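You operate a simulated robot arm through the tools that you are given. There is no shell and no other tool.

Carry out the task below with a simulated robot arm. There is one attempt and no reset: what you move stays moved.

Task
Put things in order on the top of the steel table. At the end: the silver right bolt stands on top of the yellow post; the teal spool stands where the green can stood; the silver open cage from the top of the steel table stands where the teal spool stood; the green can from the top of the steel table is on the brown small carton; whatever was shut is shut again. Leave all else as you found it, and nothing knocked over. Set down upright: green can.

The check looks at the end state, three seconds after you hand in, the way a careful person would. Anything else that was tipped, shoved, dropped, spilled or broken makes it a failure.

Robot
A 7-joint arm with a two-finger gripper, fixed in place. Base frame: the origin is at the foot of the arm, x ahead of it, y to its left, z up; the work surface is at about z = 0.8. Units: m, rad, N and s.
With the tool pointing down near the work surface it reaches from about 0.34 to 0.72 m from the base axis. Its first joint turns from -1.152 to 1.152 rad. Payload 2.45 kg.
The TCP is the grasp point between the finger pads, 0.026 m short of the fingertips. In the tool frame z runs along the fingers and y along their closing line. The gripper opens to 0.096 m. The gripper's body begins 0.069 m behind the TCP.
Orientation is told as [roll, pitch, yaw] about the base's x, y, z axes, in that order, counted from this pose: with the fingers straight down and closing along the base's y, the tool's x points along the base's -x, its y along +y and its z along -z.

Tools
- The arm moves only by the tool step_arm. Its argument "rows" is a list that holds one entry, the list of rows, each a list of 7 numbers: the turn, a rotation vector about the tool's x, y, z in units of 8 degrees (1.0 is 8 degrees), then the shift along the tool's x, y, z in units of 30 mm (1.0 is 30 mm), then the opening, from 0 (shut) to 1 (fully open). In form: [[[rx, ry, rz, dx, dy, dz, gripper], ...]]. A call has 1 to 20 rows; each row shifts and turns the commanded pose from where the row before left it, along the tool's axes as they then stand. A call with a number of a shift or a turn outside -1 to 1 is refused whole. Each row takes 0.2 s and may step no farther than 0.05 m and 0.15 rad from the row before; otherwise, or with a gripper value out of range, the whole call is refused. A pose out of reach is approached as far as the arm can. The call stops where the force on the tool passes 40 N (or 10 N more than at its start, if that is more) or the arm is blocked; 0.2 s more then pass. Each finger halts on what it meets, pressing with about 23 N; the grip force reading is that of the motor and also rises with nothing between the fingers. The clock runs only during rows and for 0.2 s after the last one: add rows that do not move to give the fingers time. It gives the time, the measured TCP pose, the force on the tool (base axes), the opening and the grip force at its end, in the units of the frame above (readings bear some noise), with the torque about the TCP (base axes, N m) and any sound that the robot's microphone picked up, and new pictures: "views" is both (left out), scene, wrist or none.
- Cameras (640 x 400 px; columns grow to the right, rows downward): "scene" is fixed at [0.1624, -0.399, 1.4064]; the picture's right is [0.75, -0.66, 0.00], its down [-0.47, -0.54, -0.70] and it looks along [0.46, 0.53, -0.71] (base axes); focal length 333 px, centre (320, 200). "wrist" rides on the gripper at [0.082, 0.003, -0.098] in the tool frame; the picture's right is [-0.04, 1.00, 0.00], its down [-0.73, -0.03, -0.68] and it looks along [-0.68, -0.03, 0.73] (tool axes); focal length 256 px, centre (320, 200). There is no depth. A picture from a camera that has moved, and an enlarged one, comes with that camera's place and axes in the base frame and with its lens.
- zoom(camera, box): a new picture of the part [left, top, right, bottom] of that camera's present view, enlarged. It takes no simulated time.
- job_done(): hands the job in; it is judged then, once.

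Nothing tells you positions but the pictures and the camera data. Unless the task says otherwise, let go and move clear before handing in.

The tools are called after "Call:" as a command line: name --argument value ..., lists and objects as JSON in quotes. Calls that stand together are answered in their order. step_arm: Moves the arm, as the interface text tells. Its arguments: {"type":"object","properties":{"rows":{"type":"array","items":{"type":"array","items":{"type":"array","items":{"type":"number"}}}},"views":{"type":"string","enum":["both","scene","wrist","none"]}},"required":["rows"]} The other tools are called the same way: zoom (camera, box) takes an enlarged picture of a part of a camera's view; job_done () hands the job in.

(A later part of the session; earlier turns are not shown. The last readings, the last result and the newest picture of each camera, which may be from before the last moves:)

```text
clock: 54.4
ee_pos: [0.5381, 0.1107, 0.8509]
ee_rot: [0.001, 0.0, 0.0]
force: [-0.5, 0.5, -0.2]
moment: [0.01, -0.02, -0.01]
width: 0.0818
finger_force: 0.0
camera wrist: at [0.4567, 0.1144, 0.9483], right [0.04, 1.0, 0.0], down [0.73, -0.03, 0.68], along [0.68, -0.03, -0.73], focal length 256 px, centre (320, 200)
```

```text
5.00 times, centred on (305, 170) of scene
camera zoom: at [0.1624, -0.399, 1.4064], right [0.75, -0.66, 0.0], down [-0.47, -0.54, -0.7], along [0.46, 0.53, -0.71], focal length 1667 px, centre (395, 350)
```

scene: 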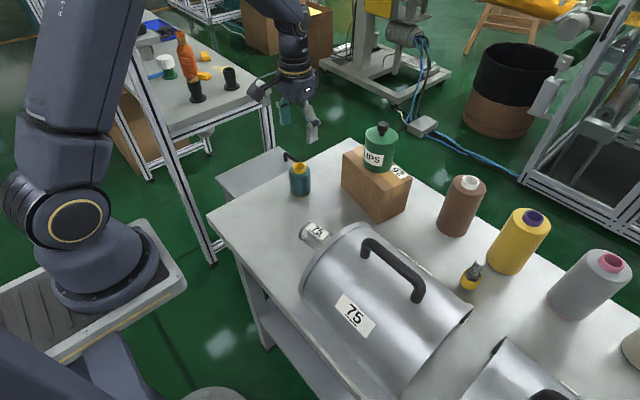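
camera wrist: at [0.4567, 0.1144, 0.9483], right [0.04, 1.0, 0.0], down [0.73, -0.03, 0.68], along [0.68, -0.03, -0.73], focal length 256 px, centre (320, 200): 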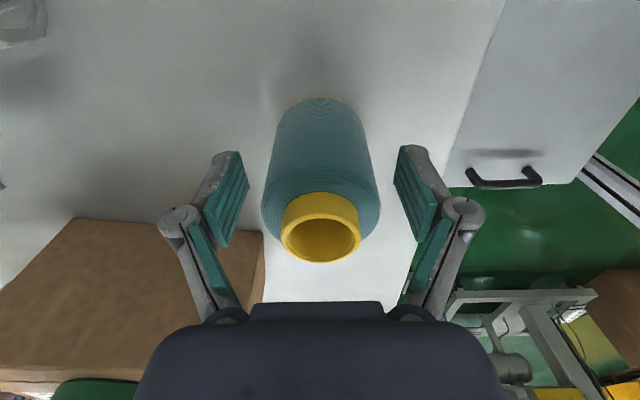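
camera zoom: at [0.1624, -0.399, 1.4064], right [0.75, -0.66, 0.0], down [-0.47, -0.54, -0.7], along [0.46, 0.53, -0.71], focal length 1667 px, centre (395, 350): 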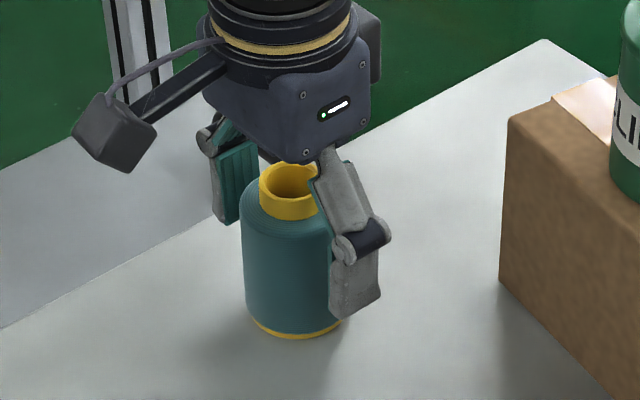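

Call:
step_arm --rows '[[[0, 0, 0, 0, 0, 0, 0.7], [0, 0, 0, 0, 0, 0, 0.55], [0, 0, 0, 0, 0, 0, 0.4], [0, 0, 0, 0, 0, 0, 0.3], [0, 0, 0, 0, 0, 0, 0.3]]]' --views "wrist"

Call:
step_arm --rows '[[[0, 0, 0, 0, 0, -0.3, 0.3], [0, 0, 0, 0, 0, -0.7, 0.3], [0, 0, 0, 0, 0, 0, 0.3]]]' --views "both"

```text
clock: 55.6
ee_pos: [0.5383, 0.1101, 0.8514]
ee_rot: [0.001, 0.002, 0.0]
force: [-0.2, 1.1, 1.9]
moment: [0.08, 0.0, -0.05]
width: 0.0528
finger_force: 22.6
camera wrist: at [0.4566, 0.1146, 0.9485], right [0.04, 1.0, 0.0], down [0.73, -0.03, 0.68], along [0.68, -0.03, -0.73], focal length 256 px, centre (320, 200)
```

wrist: 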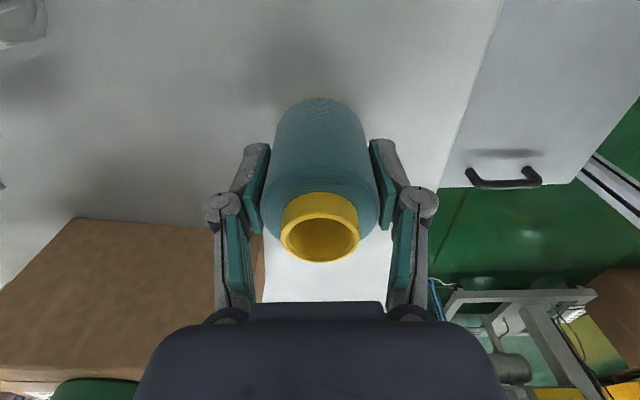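

```text
clock: 56.4
ee_pos: [0.5377, 0.1098, 0.8812]
ee_rot: [-0.001, 0.0, 0.0]
force: [-1.3, 0.2, -3.3]
moment: [0.02, -0.01, -0.02]
width: 0.0529
finger_force: 22.1
camera wrist: at [0.4556, 0.1144, 0.9787], right [0.04, 1.0, 0.0], down [0.73, -0.03, 0.68], along [0.68, -0.03, -0.73], focal length 256 px, centre (320, 200)
```

scene: 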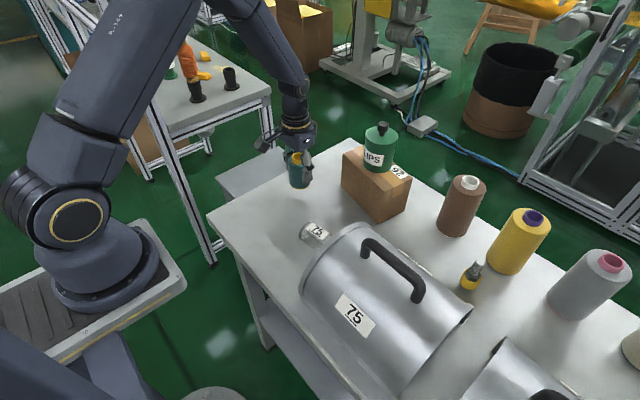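
wrist: 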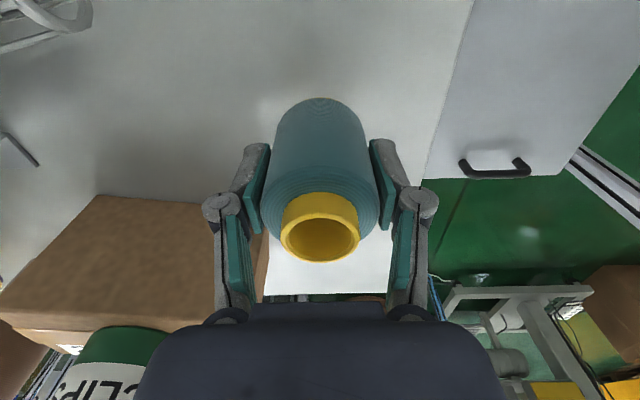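

Spool held. Carrying it to the can's former place at (0.396, 0.071).

Call:
step_arm --rows '[[[0, 0, 0, 0, 0, -0.8, 0.3], [0, 0, 0, 0.4, -0.11, 0, 0.3], [0, 0, 0, 0.8, -0.22, 0, 0.3], [0, 0, 0, 0.8, -0.22, 0, 0.3], [0, 0, 0, 0.8, -0.22, 0, 0.3], [0, 0, 0, 0.8, -0.22, 0, 0.3], [0, 0, 0, 0.7, -0.2, 0, 0.3], [0, 0, 0, 0.4, -0.11, 0, 0.3], [0, 0, 0, 0, 0, 0, 0.3], [0, 0, 0, 0, 0, 0, 0.3]]]' --views "both"

```text
clock: 58.6
ee_pos: [0.3966, 0.0704, 0.9044]
ee_rot: [-0.002, 0.0, 0.001]
force: [0.5, -0.4, -2.6]
moment: [0.03, 0.0, -0.02]
width: 0.0527
finger_force: 22.5
camera wrist: at [0.3149, 0.0749, 1.0022], right [0.04, 1.0, 0.0], down [0.73, -0.03, 0.68], along [0.68, -0.03, -0.73], focal length 256 px, centre (320, 200)
```

scene: 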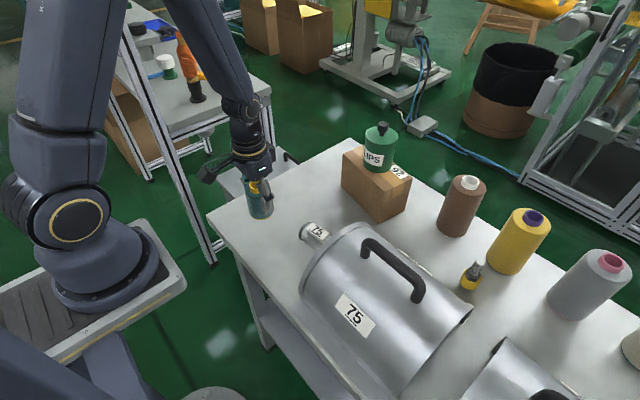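
wrist: 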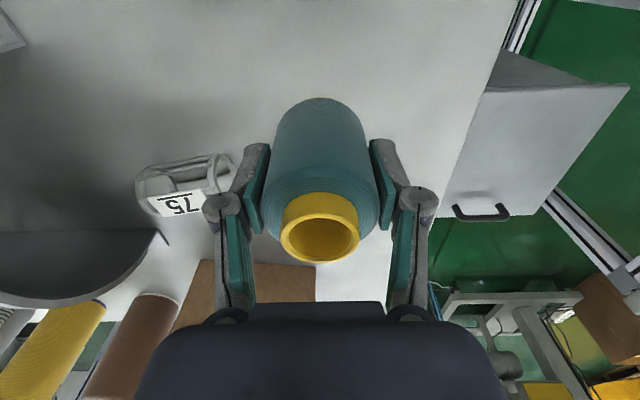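

Call:
step_arm --rows '[[[0, 0, 0, 0, 0, 0.6, 0.3], [0, 0, 0, 0, 0, 0.6, 0.3], [0, 0, 0, 0, 0, 0.35, 0.3], [0, 0, 0, 0, 0, 0.1, 0.3], [0, 0, 0, 0, 0, 0, 0.3]]]' --views "none"

Call:
step_arm --rows '[[[0, 0, 0, 0, 0, 0.06, 0.3], [0, 0, 0, 0, 0, 0, 0.3]]]' --views "none"

```text
clock: 59.8
ee_pos: [0.3977, 0.0702, 0.8566]
ee_rot: [-0.001, -0.001, 0.002]
force: [-0.3, 0.2, -3.3]
moment: [-0.03, 0.05, 0.0]
width: 0.0528
finger_force: 23.0
```

```text
clock: 60.4
ee_pos: [0.3972, 0.0717, 0.8534]
ee_rot: [0.0, -0.001, 0.0]
force: [-0.3, -0.6, -2.6]
moment: [0.01, 0.03, 0.02]
width: 0.0529
finger_force: 23.3
```

Call:
step_arm --rows '[[[0, 0, 0, 0.02, 0, 0.06, 0.3], [0, 0, 0, 0, 0, 0, 0.3]]]' --views "none"

Call:
step_arm --rows '[[[0, 0, 0, 0, 0, 0.04, 0.3], [0, 0, 0, 0, 0, 0, 0.3]]]' --views "none"

```text
clock: 61.0
ee_pos: [0.3958, 0.0715, 0.8525]
ee_rot: [0.0, 0.001, 0.003]
force: [-0.3, -0.8, -2.1]
moment: [-0.02, -0.03, 0.02]
width: 0.0528
finger_force: 22.6
```

```text
clock: 61.6
ee_pos: [0.3967, 0.0705, 0.8526]
ee_rot: [0.0, -0.001, -0.001]
force: [-4.1, -2.7, 27.2]
moment: [-0.12, 0.17, -0.09]
width: 0.0527
finger_force: 23.1
```

Contact reached. I'll relieve the pressure slightly and release.

Call:
step_arm --rows '[[[0, 0, 0, 0, 0, -0.03, 0.3], [0, 0, 0, 0, 0, 0, 0.3]]]' --views "none"

Call:
step_arm --rows '[[[0, 0, 0, 0, 0, 0, 0.56], [0, 0, 0, 0, 0, 0, 0.6], [0, 0, 0, 0, 0, 0, 0.65], [0, 0, 0, 0, 0, 0, 0.75], [0, 0, 0, 0, 0, 0, 0.85], [0, 0, 0, 0, 0, 0, 0.85]]]' --views "both"

```text
clock: 62.2
ee_pos: [0.3955, 0.0711, 0.8508]
ee_rot: [0.0, -0.001, -0.001]
force: [-3.9, -5.6, 18.9]
moment: [-0.12, -0.08, -0.11]
width: 0.0528
finger_force: 23.1
```

```text
clock: 63.6
ee_pos: [0.3975, 0.0703, 0.8518]
ee_rot: [0.0, -0.001, 0.0]
force: [-0.1, -0.1, 0.4]
moment: [-0.03, -0.01, 0.02]
width: 0.0813
finger_force: 0.0
camera wrist: at [0.3144, 0.0757, 0.9485], right [0.04, 1.0, 0.0], down [0.73, -0.03, 0.68], along [0.68, -0.03, -0.73], focal length 256 px, centre (320, 200)
```

scene: 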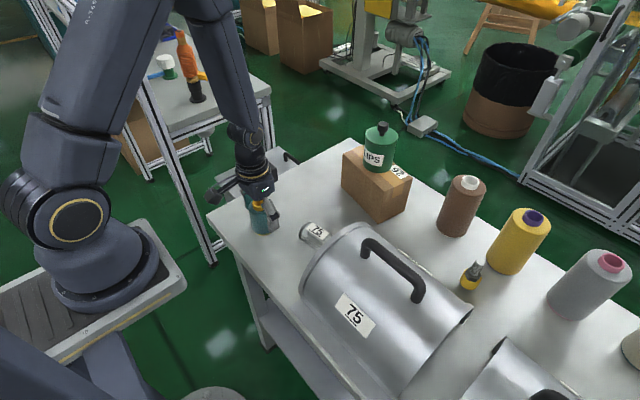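
wrist: 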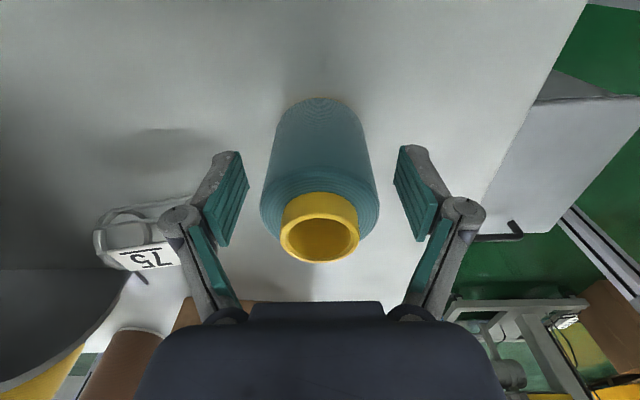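

The spool stands where the can stood. I'll rise and move over to inspect the cage from close by.

Call:
step_arm --rows '[[[0, 0, 0, 0, 0, -0.5, 0.85], [0, 0, 0, 0, 0, -1, 0.85], [0, 0, 0, 0, 0, -1, 0.85], [0, 0, 0, 0, 0, -1, 0.85], [0, 0, 0, 0, 0, -1, 0.85], [0, 0, 0, 0, 0, -0.5, 0.85], [0, 0, 0, -0.5, -1, 0, 0.85], [0, 0, 0, -0.5, -1, 0, 0.85], [0, 0, 0, -0.5, -1, 0, 0.85], [0, 0, 0, -0.5, -1, 0, 0.85], [0, 0, 0, 0, 0, 0, 0.85]]]' --views "both"

Call:
zoom --camera "scene" --box '[230, 170, 330, 250]'

Call:
zoom --camera "wrist" --box '[260, 40, 380, 140]'

Call:
zoom --camera "scene" --box '[296, 216, 336, 250]'

```text
clock: 66.0
ee_pos: [0.4577, -0.0497, 1.0002]
ee_rot: [0.002, 0.0, 0.001]
force: [-0.1, -0.3, 0.1]
moment: [0.02, -0.01, 0.04]
width: 0.0816
finger_force: 0.0
camera wrist: at [0.3751, -0.0457, 1.0978], right [0.04, 1.0, 0.0], down [0.73, -0.03, 0.68], along [0.68, -0.03, -0.73], focal length 256 px, centre (320, 200)
```

scene: 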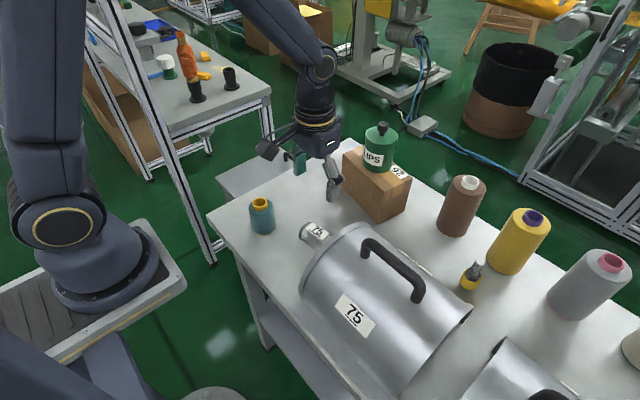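
wrist: 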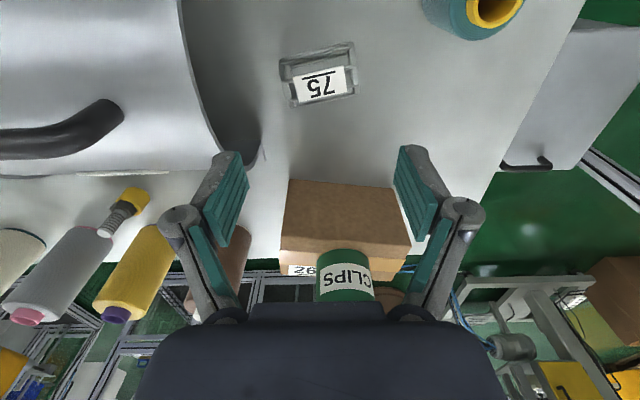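

```text
5.00 times, centred on (280, 210) of scene
camera zoom: at [0.1624, -0.3991, 1.4064], right [0.75, -0.66, 0.0], down [-0.47, -0.54, -0.7], along [0.46, 0.53, -0.71], focal length 1667 px, centre (520, 150)
```

zoom: 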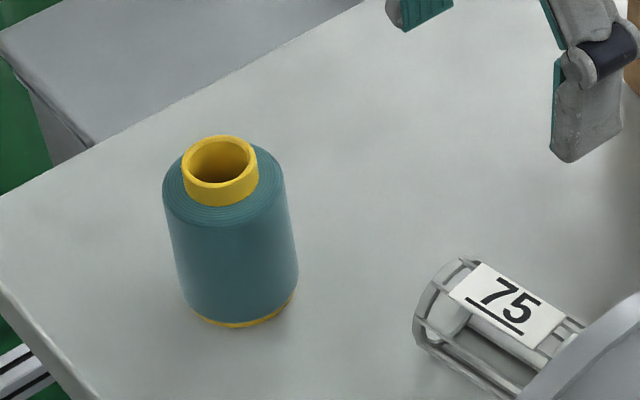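

```text
4.00 times, centred on (320, 90) of wrist
camera zoom: at [0.3751, -0.0457, 1.0978], right [0.04, 1.0, 0.0], down [0.73, -0.03, 0.68], along [0.68, -0.03, -0.73], focal length 1024 px, centre (320, 640)
```

zoom: 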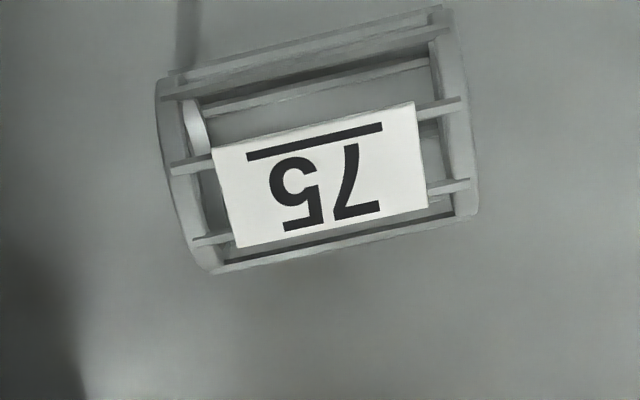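

```text
11.76 times, centred on (316, 233) of scene
camera zoom: at [0.1624, -0.3991, 1.4064], right [0.75, -0.66, 0.0], down [-0.47, -0.54, -0.7], along [0.46, 0.53, -0.71], focal length 3921 px, centre (367, -188)
```

zoom: 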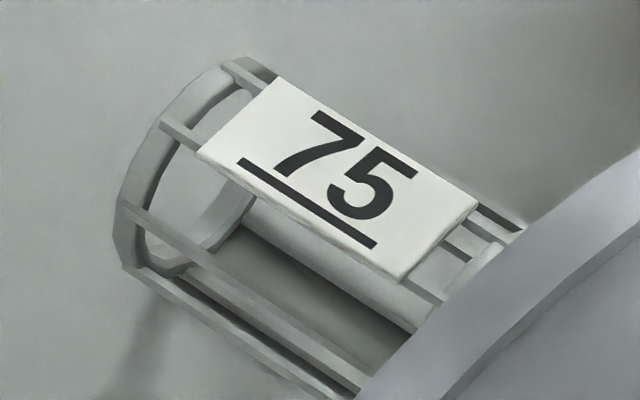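

Call:
step_arm --rows '[[[0, 0, 1, 0, 0, 0, 0.85], [0, 0, 1, 0, 0, 0, 0.85], [0, 0, 1, 0, 0, 0, 0.85], [0, 0, 1, 0, 0, 0, 0.85], [0, 0, 1, 0, 0, 0, 0.85], [0, 0, 1, 0, 0, 0, 0.85], [0, 0, 1, 0, 0, 0, 0.85], [0, 0, 1, 0, 0, 0, 0.85], [0, 0, 1, 0, 0, 0, 0.85], [0, 0, 1, 0, 0, 0, 0.85], [0, 0, 0, 0, 0, 0, 0.85]]]' --views "both"

Call:
zoom --camera "wrist" --box '[260, 30, 380, 130]'

```text
clock: 68.4
ee_pos: [0.4564, -0.0491, 1.0019]
ee_rot: [-0.001, 0.0, -1.398]
force: [-0.1, -0.1, -0.4]
moment: [-0.01, 0.01, 0.02]
width: 0.0818
finger_force: 0.0
camera wrist: at [0.4453, 0.0324, 1.0991], right [0.99, 0.13, 0.0], down [0.1, -0.73, 0.68], along [0.09, -0.67, -0.73], focal length 256 px, centre (320, 200)
```

scene: 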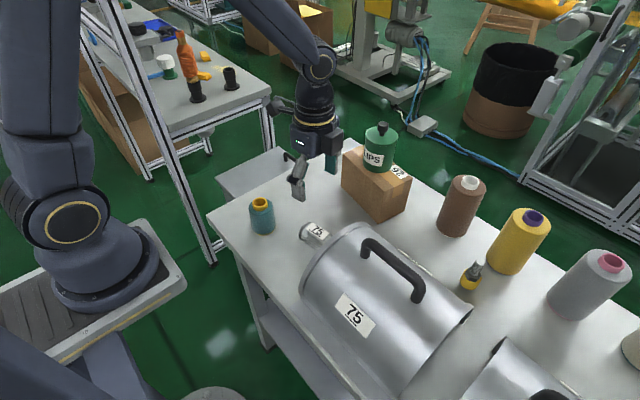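
wrist: 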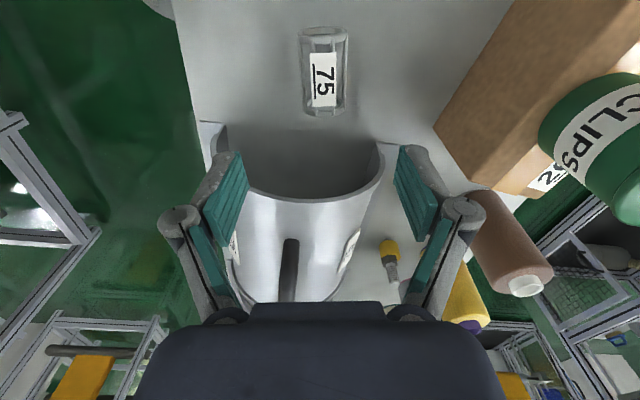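

```text
4.00 times, centred on (320, 80) of wrist
camera zoom: at [0.4453, 0.0324, 1.0991], right [0.99, 0.13, 0.0], down [0.1, -0.73, 0.68], along [0.09, -0.67, -0.73], focal length 1024 px, centre (320, 680)
```

zoom: 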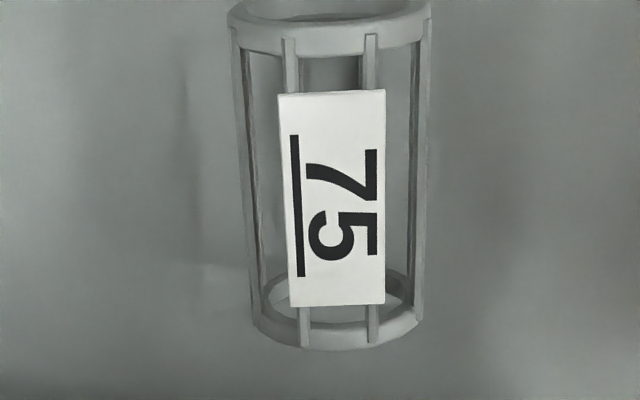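

The cage lies on its side, label up, axis roughly along y (centre ≈ (0.460, -0.0495), 47 mm across, ~75 mm long). I'll keep that found orientation, gripping across its diameter. Adjusting laterally and descending partway.

Call:
step_arm --rows '[[[0, 0, 0, -0.02, 0.11, 0.7, 0.85], [0, 0, 0, 0, 0, 0.9, 0.85], [0, 0, 0, 0, 0, 0.9, 0.85], [0, 0, 0, 0, 0, 0.9, 0.85], [0, 0, 0, 0, 0, 0, 0.85]]]' --views "wrist"

Call:
zoom --camera "wrist" --box '[220, 50, 420, 220]'

Call:
zoom --camera "scene" --box '[240, 150, 380, 260]'

```text
clock: 69.6
ee_pos: [0.4611, -0.0501, 0.8992]
ee_rot: [0.002, 0.0, -1.398]
force: [0.4, -0.7, -0.5]
moment: [0.0, 0.04, 0.0]
width: 0.0817
finger_force: 0.2
camera wrist: at [0.4492, 0.0326, 0.996], right [0.99, 0.13, 0.0], down [0.1, -0.73, 0.68], along [0.09, -0.67, -0.73], focal length 256 px, centre (320, 200)
```

wrist: 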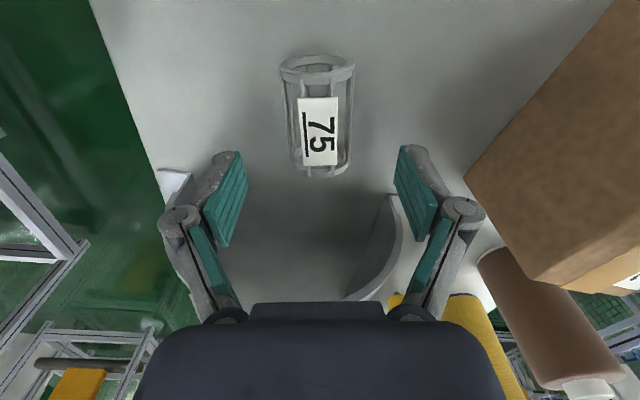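

```text
2.35 times, centred on (320, 135) of wrist
camera zoom: at [0.4492, 0.0326, 0.996], right [0.99, 0.13, 0.0], down [0.1, -0.73, 0.68], along [0.09, -0.67, -0.73], focal length 602 px, centre (320, 353)
```

zoom: 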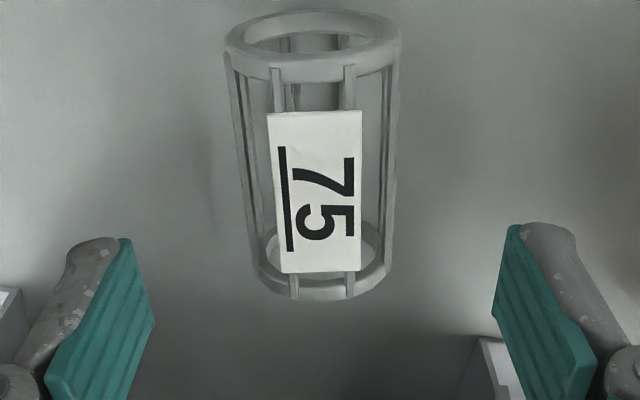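

```text
3.64 times, centred on (310, 205) of scene
camera zoom: at [0.1624, -0.399, 1.4064], right [0.75, -0.66, 0.0], down [-0.47, -0.54, -0.7], along [0.46, 0.53, -0.71], focal length 1212 px, centre (356, 182)
```

zoom: 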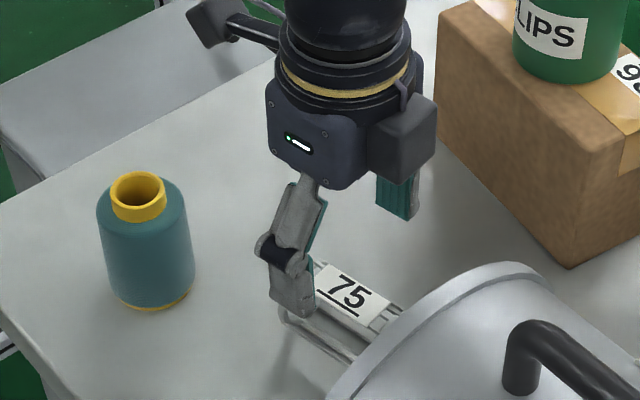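

Alignment is within about 1 mm. Descending to grasp height (fingertips a few mm above the table).

Call:
step_arm --rows '[[[0, 0, 0, 0, -0.03, 0.7, 0.85], [0, 0, 0, 0, 0, 0.7, 0.85], [0, 0, 0, 0, 0, 0.5, 0.8], [0, 0, 0, 0, 0, 0.3, 0.75], [0, 0, 0, 0, 0, 0, 0.75]]]' --views "wrist"

Call:
zoom --camera "scene" --box '[260, 170, 360, 260]'

```text
clock: 70.8
ee_pos: [0.4583, -0.0488, 0.8345]
ee_rot: [0.0, 0.001, -1.396]
force: [0.2, -0.1, -0.2]
moment: [-0.01, 0.05, -0.03]
width: 0.0719
finger_force: 0.0
camera wrist: at [0.4468, 0.0329, 0.9317], right [0.99, 0.13, 0.0], down [0.1, -0.73, 0.68], along [0.09, -0.67, -0.73], focal length 256 px, centre (320, 200)
```

wrist: 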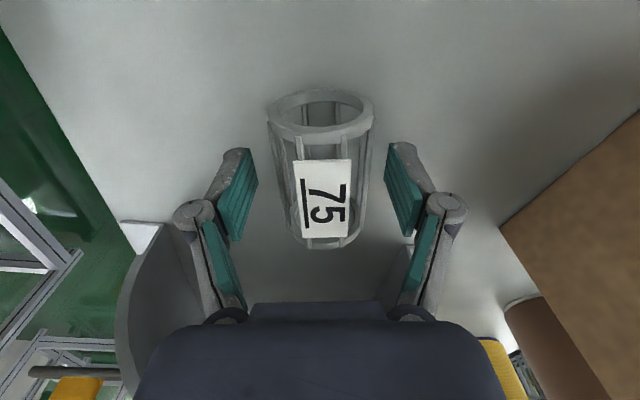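

```text
4.44 times, centred on (310, 215) of scene
camera zoom: at [0.1624, -0.399, 1.4064], right [0.75, -0.66, 0.0], down [-0.47, -0.54, -0.7], along [0.46, 0.53, -0.71], focal length 1481 px, centre (364, 133)
```

zoom: 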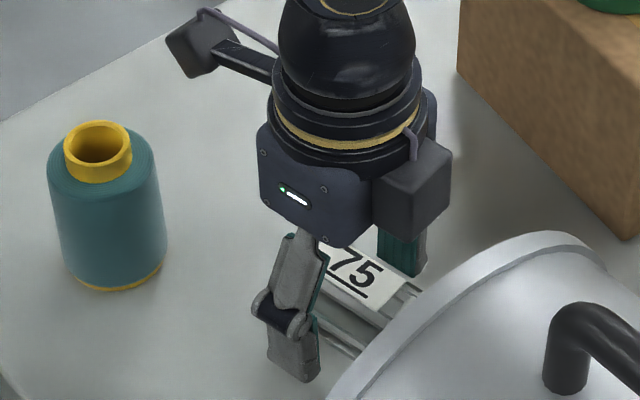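

Call:
step_arm --rows '[[[0, 0, 0, 0, 0, 0.07, 0.75], [0, 0, 0, 0, 0, 0, 0.65], [0, 0, 0, 0, 0, 0, 0.55], [0, 0, 0, 0, 0, 0, 0.5], [0, 0, 0, 0, 0, 0, 0.45], [0, 0, 0, 0, 0, 0, 0.4], [0, 0, 0, 0, 0, 0, 0.3], [0, 0, 0, 0, 0, 0, 0.3]]]' --views "wrist"

```text
clock: 72.6
ee_pos: [0.4583, -0.0493, 0.8315]
ee_rot: [0.0, 0.0, -1.398]
force: [-0.2, -0.2, 2.1]
moment: [0.0, 0.0, 0.0]
width: 0.0448
finger_force: 23.1
camera wrist: at [0.4472, 0.0327, 0.9295], right [0.99, 0.13, 0.0], down [0.1, -0.73, 0.68], along [0.09, -0.67, -0.73], focal length 256 px, centre (320, 200)
```

wrist: 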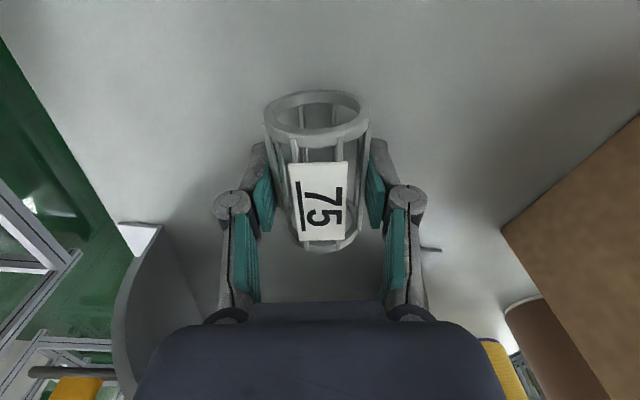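

The cage is gripped (44.8 mm). Lifting gently and checking.

Call:
step_arm --rows '[[[0, 0, 0, 0, 0, -0.3, 0.3], [0, 0, 0, 0, 0, -0.7, 0.3], [0, 0, 0, 0, 0, -0.7, 0.3], [0, 0, 0, 0, 0, 0, 0.3]]]' --views "both"

Call:
zoom --camera "scene" --box '[260, 150, 380, 250]'

Call:
zoom --camera "wrist" --box '[220, 70, 420, 270]'

```text
clock: 73.6
ee_pos: [0.4576, -0.0493, 0.8835]
ee_rot: [0.0, 0.001, -1.393]
force: [-0.2, -0.4, 0.2]
moment: [-0.02, -0.03, -0.01]
width: 0.0445
finger_force: 23.4
camera wrist: at [0.4461, 0.0324, 0.981], right [0.99, 0.14, 0.0], down [0.1, -0.73, 0.68], along [0.09, -0.67, -0.73], focal length 256 px, centre (320, 200)
```

scene: 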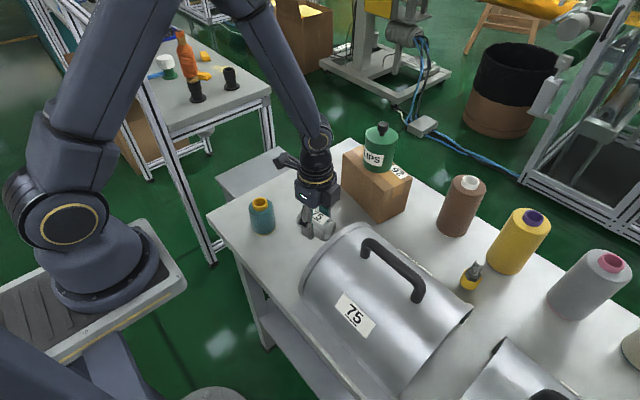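
wrist: 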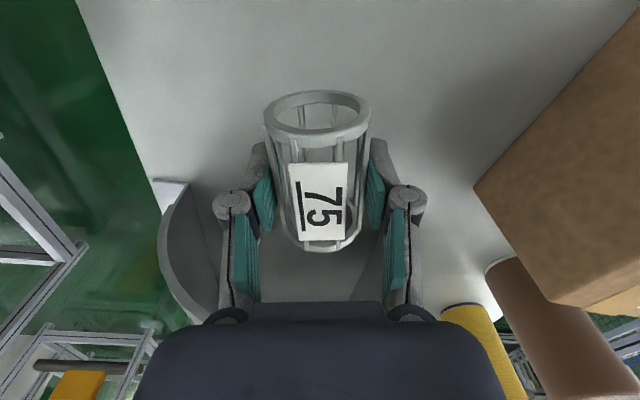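

```text
4.00 times, centred on (320, 200) of scene
camera zoom: at [0.1624, -0.399, 1.4064], right [0.75, -0.66, 0.0], down [-0.47, -0.54, -0.7], along [0.46, 0.53, -0.71], focal length 1333 px, centre (320, 200)
```

zoom: 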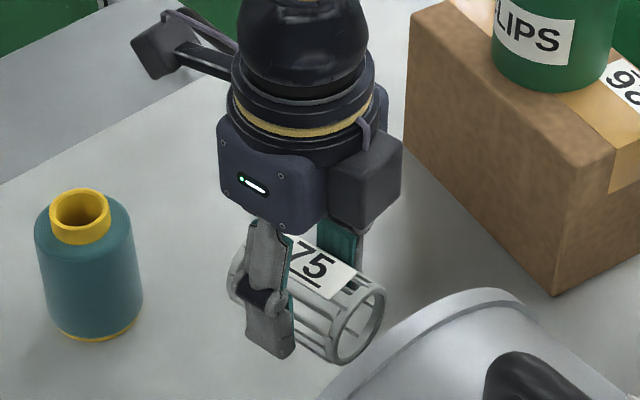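

```text
2.00 times, centred on (320, 170) of wrist
camera zoom: at [0.4461, 0.0324, 0.981], right [0.99, 0.14, 0.0], down [0.1, -0.73, 0.68], along [0.09, -0.67, -0.73], focal length 512 px, centre (320, 260)
```

zoom: 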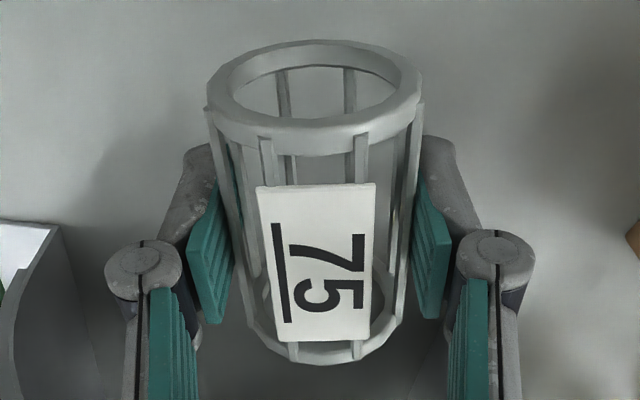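

The cage hangs level in the gripper. Carrying it to the spool's former place at (0.538, 0.1105).

Call:
step_arm --rows '[[[0, 0, 0, 0, 0, -0.4, 0.3], [0, 0, 0, 0.4, 0.3, 0, 0.3], [0, 0, 0, 0.8, 0.588, 0, 0.3], [0, 0, 0, 0.8, 0.588, 0, 0.3], [0, 0, 0, 0.8, 0.588, 0, 0.3], [0, 0, 0, 0.8, 0.588, 0, 0.3], [0, 0, 0, 0.8, 0.588, 0, 0.3], [0, 0, 0, 0.39, 0.29, 0, 0.3], [0, 0, 0, 0, 0, 0, 0.3], [0, 0, 0, 0, 0, 0, 0.3]]]' --views "both"

```text
clock: 75.8
ee_pos: [0.5391, 0.1118, 0.8953]
ee_rot: [0.001, 0.0, -1.397]
force: [-0.6, 1.3, -0.6]
moment: [-0.02, -0.02, 0.0]
width: 0.0449
finger_force: 22.7
camera wrist: at [0.5267, 0.1932, 0.9923], right [0.99, 0.13, 0.0], down [0.1, -0.73, 0.68], along [0.09, -0.67, -0.73], focal length 256 px, centre (320, 200)
```

scene: 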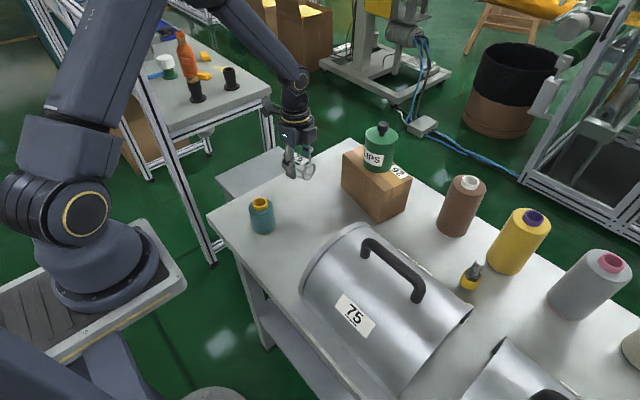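
wrist: 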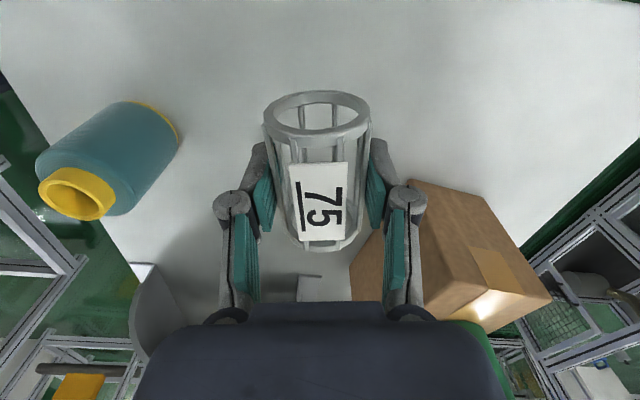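

Call:
step_arm --rows '[[[0, 0, 0, -0.037, -0.04, 0.6, 0.3], [0, 0, 0, 0, 0, 0.6, 0.3], [0, 0, 0, 0, 0, 0.5, 0.3], [0, 0, 0, 0, 0, 0.2, 0.3], [0, 0, 0, 0, 0, 0, 0.3]]]' --views "none"

Call:
step_arm --rows '[[[0, 0, 0, 0, 0, 0.08, 0.3], [0, 0, 0, 0, 0, 0, 0.3]]]' --views "none"

```text
clock: 77.0
ee_pos: [0.5374, 0.1096, 0.8372]
ee_rot: [0.001, 0.0, -1.395]
force: [0.5, 0.2, 0.1]
moment: [-0.01, -0.01, 0.0]
width: 0.0448
finger_force: 23.1
```

```text
clock: 77.6
ee_pos: [0.5383, 0.1092, 0.8363]
ee_rot: [-0.001, 0.0, -1.396]
force: [0.1, 0.0, -1.4]
moment: [-0.03, -0.01, 0.0]
width: 0.0445
finger_force: 22.9
```

Call:
step_arm --rows '[[[0, 0, 0, 0, 0, 0.06, 0.3], [0, 0, 0, 0, 0, 0, 0.3]]]' --views "none"

Call:
step_arm --rows '[[[0, 0, 0, 0, 0, 0.04, 0.3], [0, 0, 0, 0, 0, 0, 0.3]]]' --views "none"

```text
clock: 78.2
ee_pos: [0.5373, 0.1087, 0.8334]
ee_rot: [-0.001, 0.001, -1.396]
force: [-0.8, 0.1, -0.1]
moment: [0.02, -0.02, 0.04]
width: 0.0447
finger_force: 22.7
```

```text
clock: 78.8
ee_pos: [0.5371, 0.109, 0.8328]
ee_rot: [-0.002, 0.0, -1.395]
force: [-0.4, -0.5, 1.7]
moment: [-0.04, 0.02, -0.03]
width: 0.0448
finger_force: 23.0
```

Call:
step_arm --rows '[[[0, 0, 0, 0, 0, 0.03, 0.3], [0, 0, 0, 0, 0, 0, 0.3]]]' --views "wrist"

Call:
zoom --camera "scene" --box '[260, 130, 360, 210]'

```text
clock: 79.4
ee_pos: [0.5379, 0.1091, 0.8312]
ee_rot: [0.001, 0.0, -1.396]
force: [-4.7, -1.6, 17.9]
moment: [-0.06, 0.15, -0.01]
width: 0.0449
finger_force: 22.9
camera wrist: at [0.526, 0.1914, 0.9292], right [0.99, 0.13, 0.0], down [0.1, -0.73, 0.68], along [0.09, -0.67, -0.73], focal length 256 px, centre (320, 200)
```

wrist: 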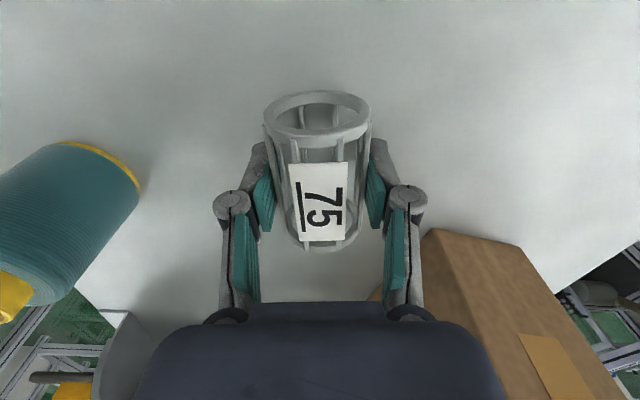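

```text
5.00 times, centred on (310, 170) of scene
camera zoom: at [0.162, -0.3992, 1.4064], right [0.75, -0.66, 0.0], down [-0.47, -0.54, -0.7], along [0.46, 0.53, -0.71], focal length 1667 px, centre (370, 350)
```

zoom: 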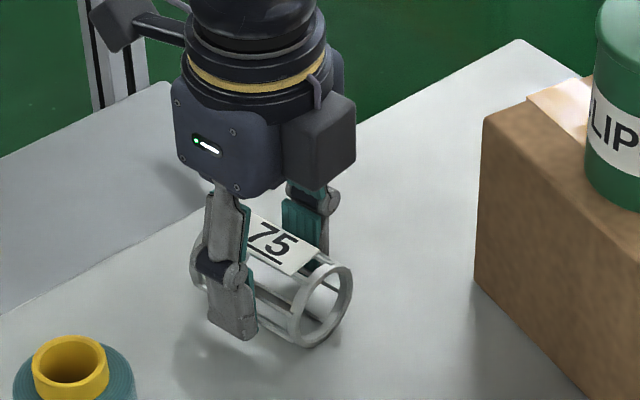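

The cage rests on the table. I'll ease off the pressure and open very slowly so it can't roll.

Call:
step_arm --rows '[[[0, 0, 0, 0, 0, -0.03, 0.3], [0, 0, 0, 0, 0, 0, 0.3], [0, 0, 0, 0, 0, 0, 0.46], [0, 0, 0, 0, 0, 0, 0.47], [0, 0, 0, 0, 0, 0, 0.48], [0, 0, 0, 0, 0, 0, 0.49], [0, 0, 0, 0, 0, 0, 0.5], [0, 0, 0, 0, 0, 0, 0.51], [0, 0, 0, 0, 0, 0, 0.52], [0, 0, 0, 0, 0, 0, 0.52]]]' --views "wrist"

Call:
zoom --camera "wrist" --box '[220, 70, 420, 270]'

```text
clock: 81.6
ee_pos: [0.5369, 0.1092, 0.8316]
ee_rot: [0.001, 0.002, -1.397]
force: [0.6, -0.8, -0.5]
moment: [0.0, -0.01, 0.02]
width: 0.0498
finger_force: 0.2
camera wrist: at [0.5258, 0.1913, 0.9293], right [0.99, 0.13, 0.0], down [0.1, -0.73, 0.68], along [0.09, -0.67, -0.73], focal length 256 px, centre (320, 200)
```

wrist: 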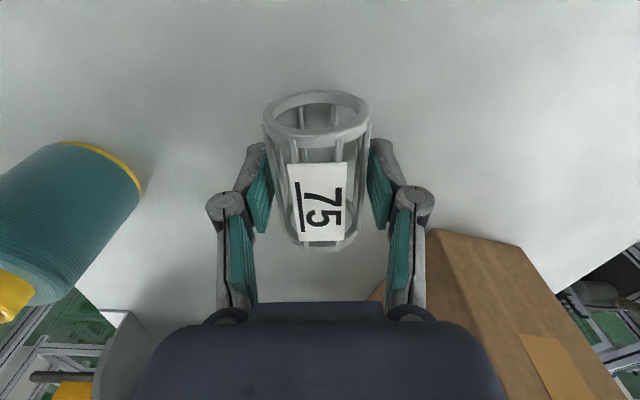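

```text
2.00 times, centred on (320, 170) of wrist
camera zoom: at [0.5258, 0.1913, 0.9293], right [0.99, 0.13, 0.0], down [0.1, -0.73, 0.68], along [0.09, -0.67, -0.73], focal length 512 px, centre (320, 260)
```

zoom: 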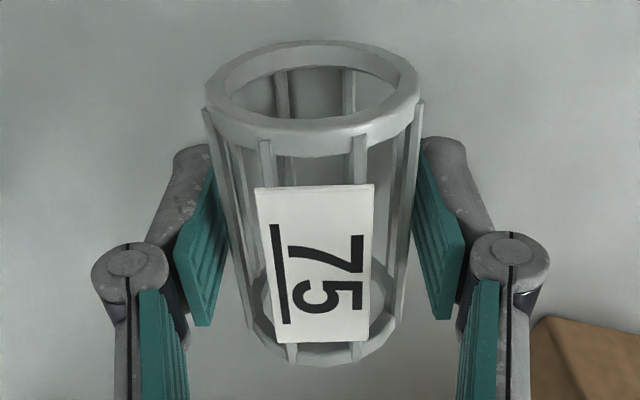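

The cage rests still. Opening further and rising clear.

Call:
step_arm --rows '[[[0, 0, 0, 0, 0, 0, 0.56], [0, 0, 0, 0, 0, 0, 0.62], [0, 0, 0, 0, 0, 0, 0.7], [0, 0, 0, 0, 0, 0, 0.8], [0, 0, 0, 0, 0, 0, 0.85], [0, 0, 0, 0, 0, -0.4, 0.85], [0, 0, 0, 0, 0, -0.8, 0.85], [0, 0, 0, 0, 0, -1, 0.85], [0, 0, 0, 0, 0, -1, 0.85], [0, 0, 0, 0, 0, -1, 0.85], [0, 0, 0, 0, 0, -1, 0.85], [0, 0, 0, 0, 0, -1, 0.85], [0, 0, 0, 0, 0, 0, 0.85]]]' --views "both"

Call:
zoom --camera "scene" --box '[220, 110, 420, 250]'

Call:
zoom --camera "wrist" --box '[220, 0, 420, 150]'

Call:
zoom --camera "scene" --box '[400, 160, 640, 310]'

```text
clock: 84.4
ee_pos: [0.5374, 0.1091, 1.0176]
ee_rot: [0.001, 0.001, -1.396]
force: [0.6, -0.3, 0.9]
moment: [0.02, 0.02, 0.01]
width: 0.0815
finger_force: 0.0
camera wrist: at [0.526, 0.1909, 1.1153], right [0.99, 0.13, 0.0], down [0.1, -0.73, 0.68], along [0.09, -0.67, -0.73], focal length 256 px, centre (320, 200)
```

scene: 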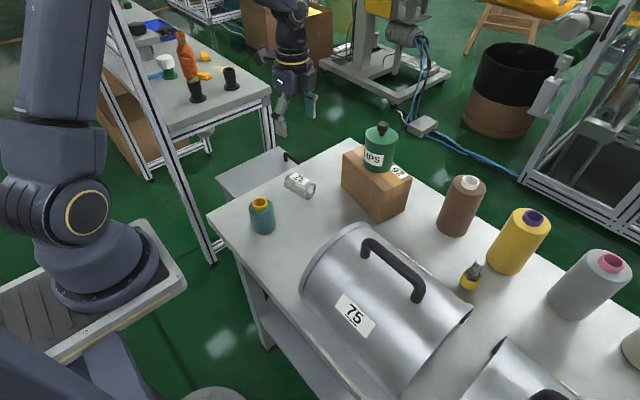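
wrist: 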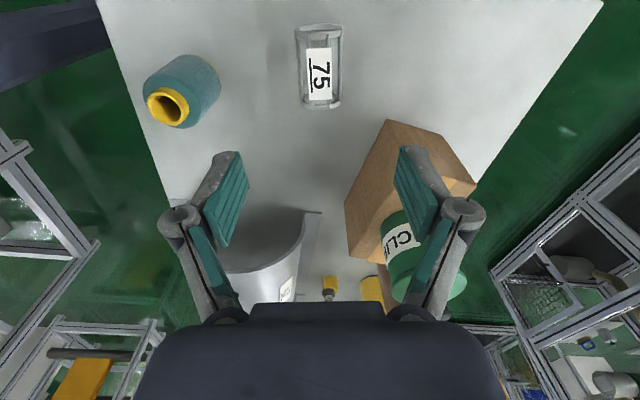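

```text
2.86 times, centred on (320, 180) of scene
camera zoom: at [0.1624, -0.399, 1.4064], right [0.75, -0.66, 0.0], down [-0.47, -0.54, -0.7], along [0.46, 0.53, -0.71], focal length 952 px, centre (320, 257)
```

zoom: 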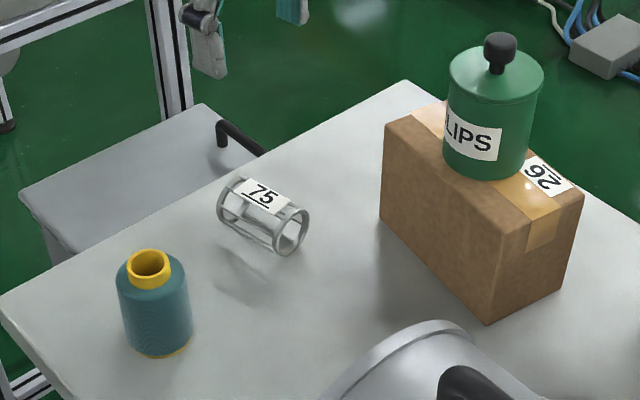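

```text
2.67 times, centred on (320, 75) of wrist
camera zoom: at [0.526, 0.1909, 1.1153], right [0.99, 0.13, 0.0], down [0.1, -0.73, 0.68], along [0.09, -0.67, -0.73], focal length 683 px, centre (320, 533)
```

zoom: 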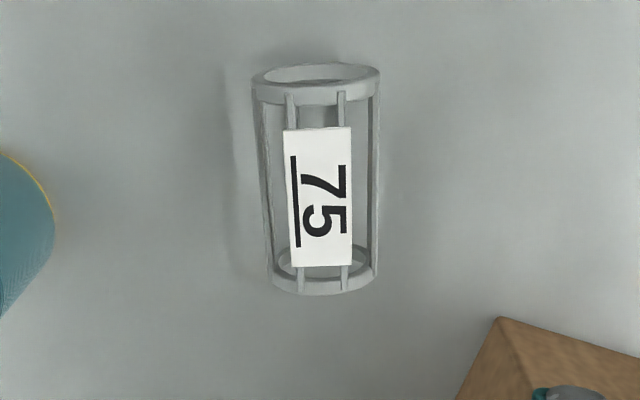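

```text
2.67 times, centred on (520, 235) of scene
camera zoom: at [0.1624, -0.399, 1.4064], right [0.75, -0.66, 0.0], down [-0.47, -0.54, -0.7], along [0.46, 0.53, -0.71], focal length 889 px, centre (-213, 107)
```

zoom: 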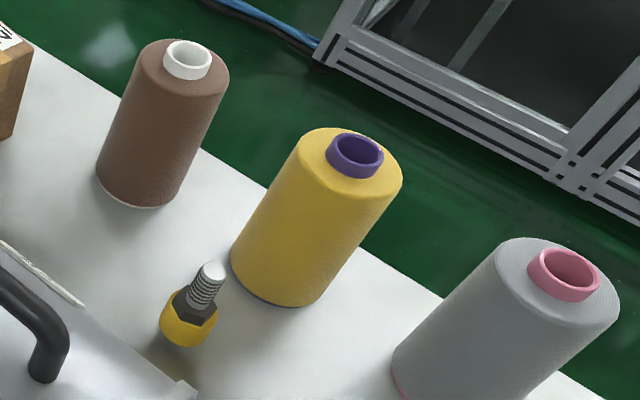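

All four items are in place. Before handing in, I want to rule out a second bolt hidden in the unseen far end of hood 29, and look at the grey chest at the left. Zooming first.

Call:
zoom --camera "scene" --box '[205, 130, 325, 230]'

Call:
zoom --camera "scene" --box '[200, 230, 420, 400]'

Call:
step_arm --rows '[[[0, 0, 0.25, 0, -1, 0, 0.85], [0, 0, 0.5, -0.5, -1, 0, 0.85], [0, 0, 0.5, -0.5, -1, 0, 0.85], [0, 0, 0, -0.7, -0.8, 0, 0.85], [0, 0, 0, -0.7, 0, 0, 0.85], [0, 0, 0, 0, 0, 0, 0.85]]]' --views "wrist"

Call:
zoom --camera "wrist" --box '[270, 200, 430, 310]'

```text
4.00 times, centred on (265, 180) of scene
camera zoom: at [0.1624, -0.399, 1.4064], right [0.75, -0.66, 0.0], down [-0.47, -0.54, -0.7], along [0.46, 0.53, -0.71], focal length 1333 px, centre (540, 280)
```

zoom: 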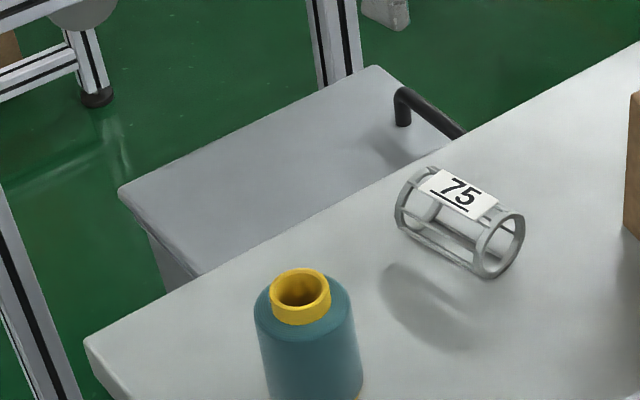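

```text
2.35 times, centred on (310, 315) of scene
camera zoom: at [0.1624, -0.399, 1.4064], right [0.75, -0.66, 0.0], down [-0.47, -0.54, -0.7], along [0.46, 0.53, -0.71], focal length 784 px, centre (344, -71)
```

zoom: 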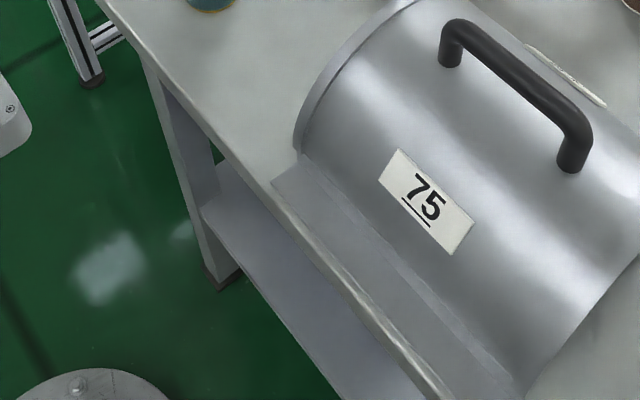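

```text
clock: 85.8
ee_pos: [0.4278, 0.0281, 1.0175]
ee_rot: [0.0, -0.001, -1.571]
force: [0.6, 0.4, -0.1]
moment: [0.01, 0.03, -0.02]
width: 0.0817
finger_force: 0.1
camera wrist: at [0.4305, 0.1098, 1.1143], right [1.0, -0.04, 0.0], down [-0.03, -0.73, 0.68], along [-0.03, -0.68, -0.73], focal length 256 px, centre (320, 200)
```

wrist: 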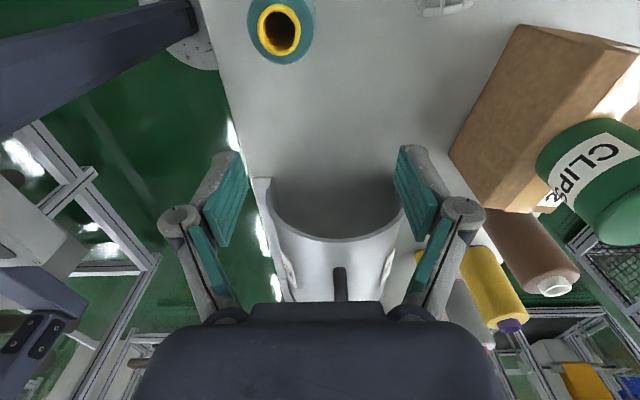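

```text
3.64 times, centred on (350, 255) of wrist
camera zoom: at [0.4305, 0.1098, 1.1143], right [1.0, -0.04, 0.0], down [-0.03, -0.73, 0.68], along [-0.03, -0.68, -0.73], focal length 931 px, centre (211, 0)
```

zoom: 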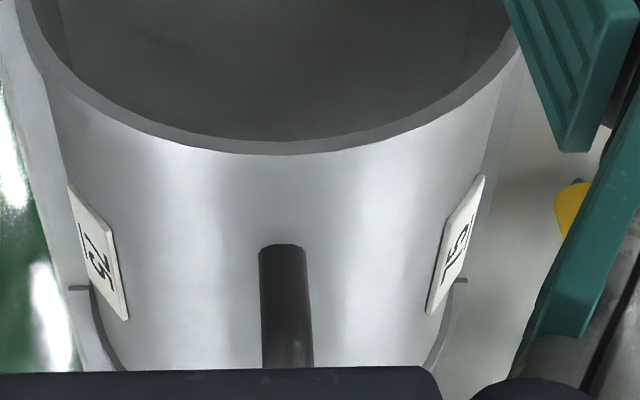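

The gripper body hides the gap here; I'll tilt the wrist up about 24° (well above everything) to see deeper into hood 29.

Call:
step_arm --rows '[[[0, 0, 0, -0.7, 0, -0.8, 0.85], [0, 0, 0, -0.7, 0, -0.7, 0.85], [0, -1, 0, 0, 0, 0, 0.85], [0, -1, 0, 0, 0, 0, 0.85], [0, -1, 0, 0, 0, 0, 0.85], [0, 0, 0, 0, 0, 0, 0.85]]]' --views "wrist"

Call:
zoom --camera "wrist" --box '[270, 150, 420, 250]'

```text
clock: 87.2
ee_pos: [0.4278, -0.0164, 1.0627]
ee_rot: [0.001, -0.421, -1.57]
force: [-0.4, -0.3, -0.2]
moment: [-0.01, -0.01, 0.0]
width: 0.0816
finger_force: 0.0
camera wrist: at [0.4302, 0.0999, 1.118], right [1.0, -0.04, 0.02], down [-0.03, -0.39, 0.92], along [-0.03, -0.92, -0.39], focal length 256 px, centre (320, 200)
```

wrist: 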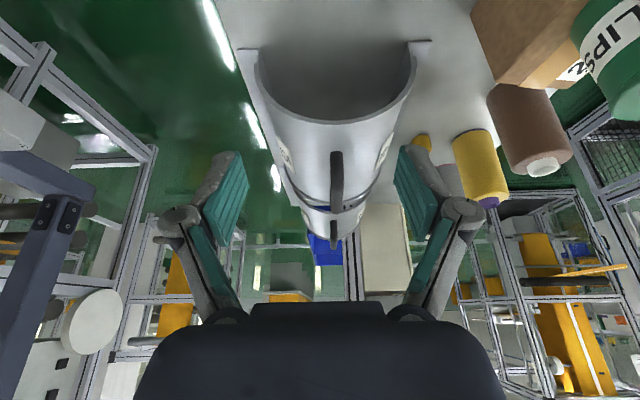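

```text
4.00 times, centred on (345, 200) of wrist
camera zoom: at [0.4302, 0.0999, 1.118], right [1.0, -0.04, 0.02], down [-0.03, -0.39, 0.92], along [-0.03, -0.92, -0.39], focal length 1024 px, centre (220, 200)
```

zoom: 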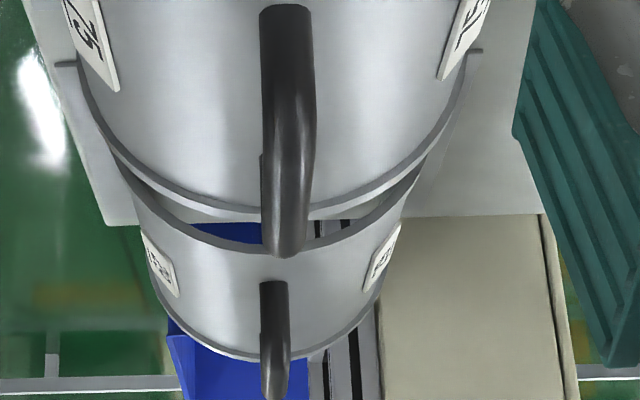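

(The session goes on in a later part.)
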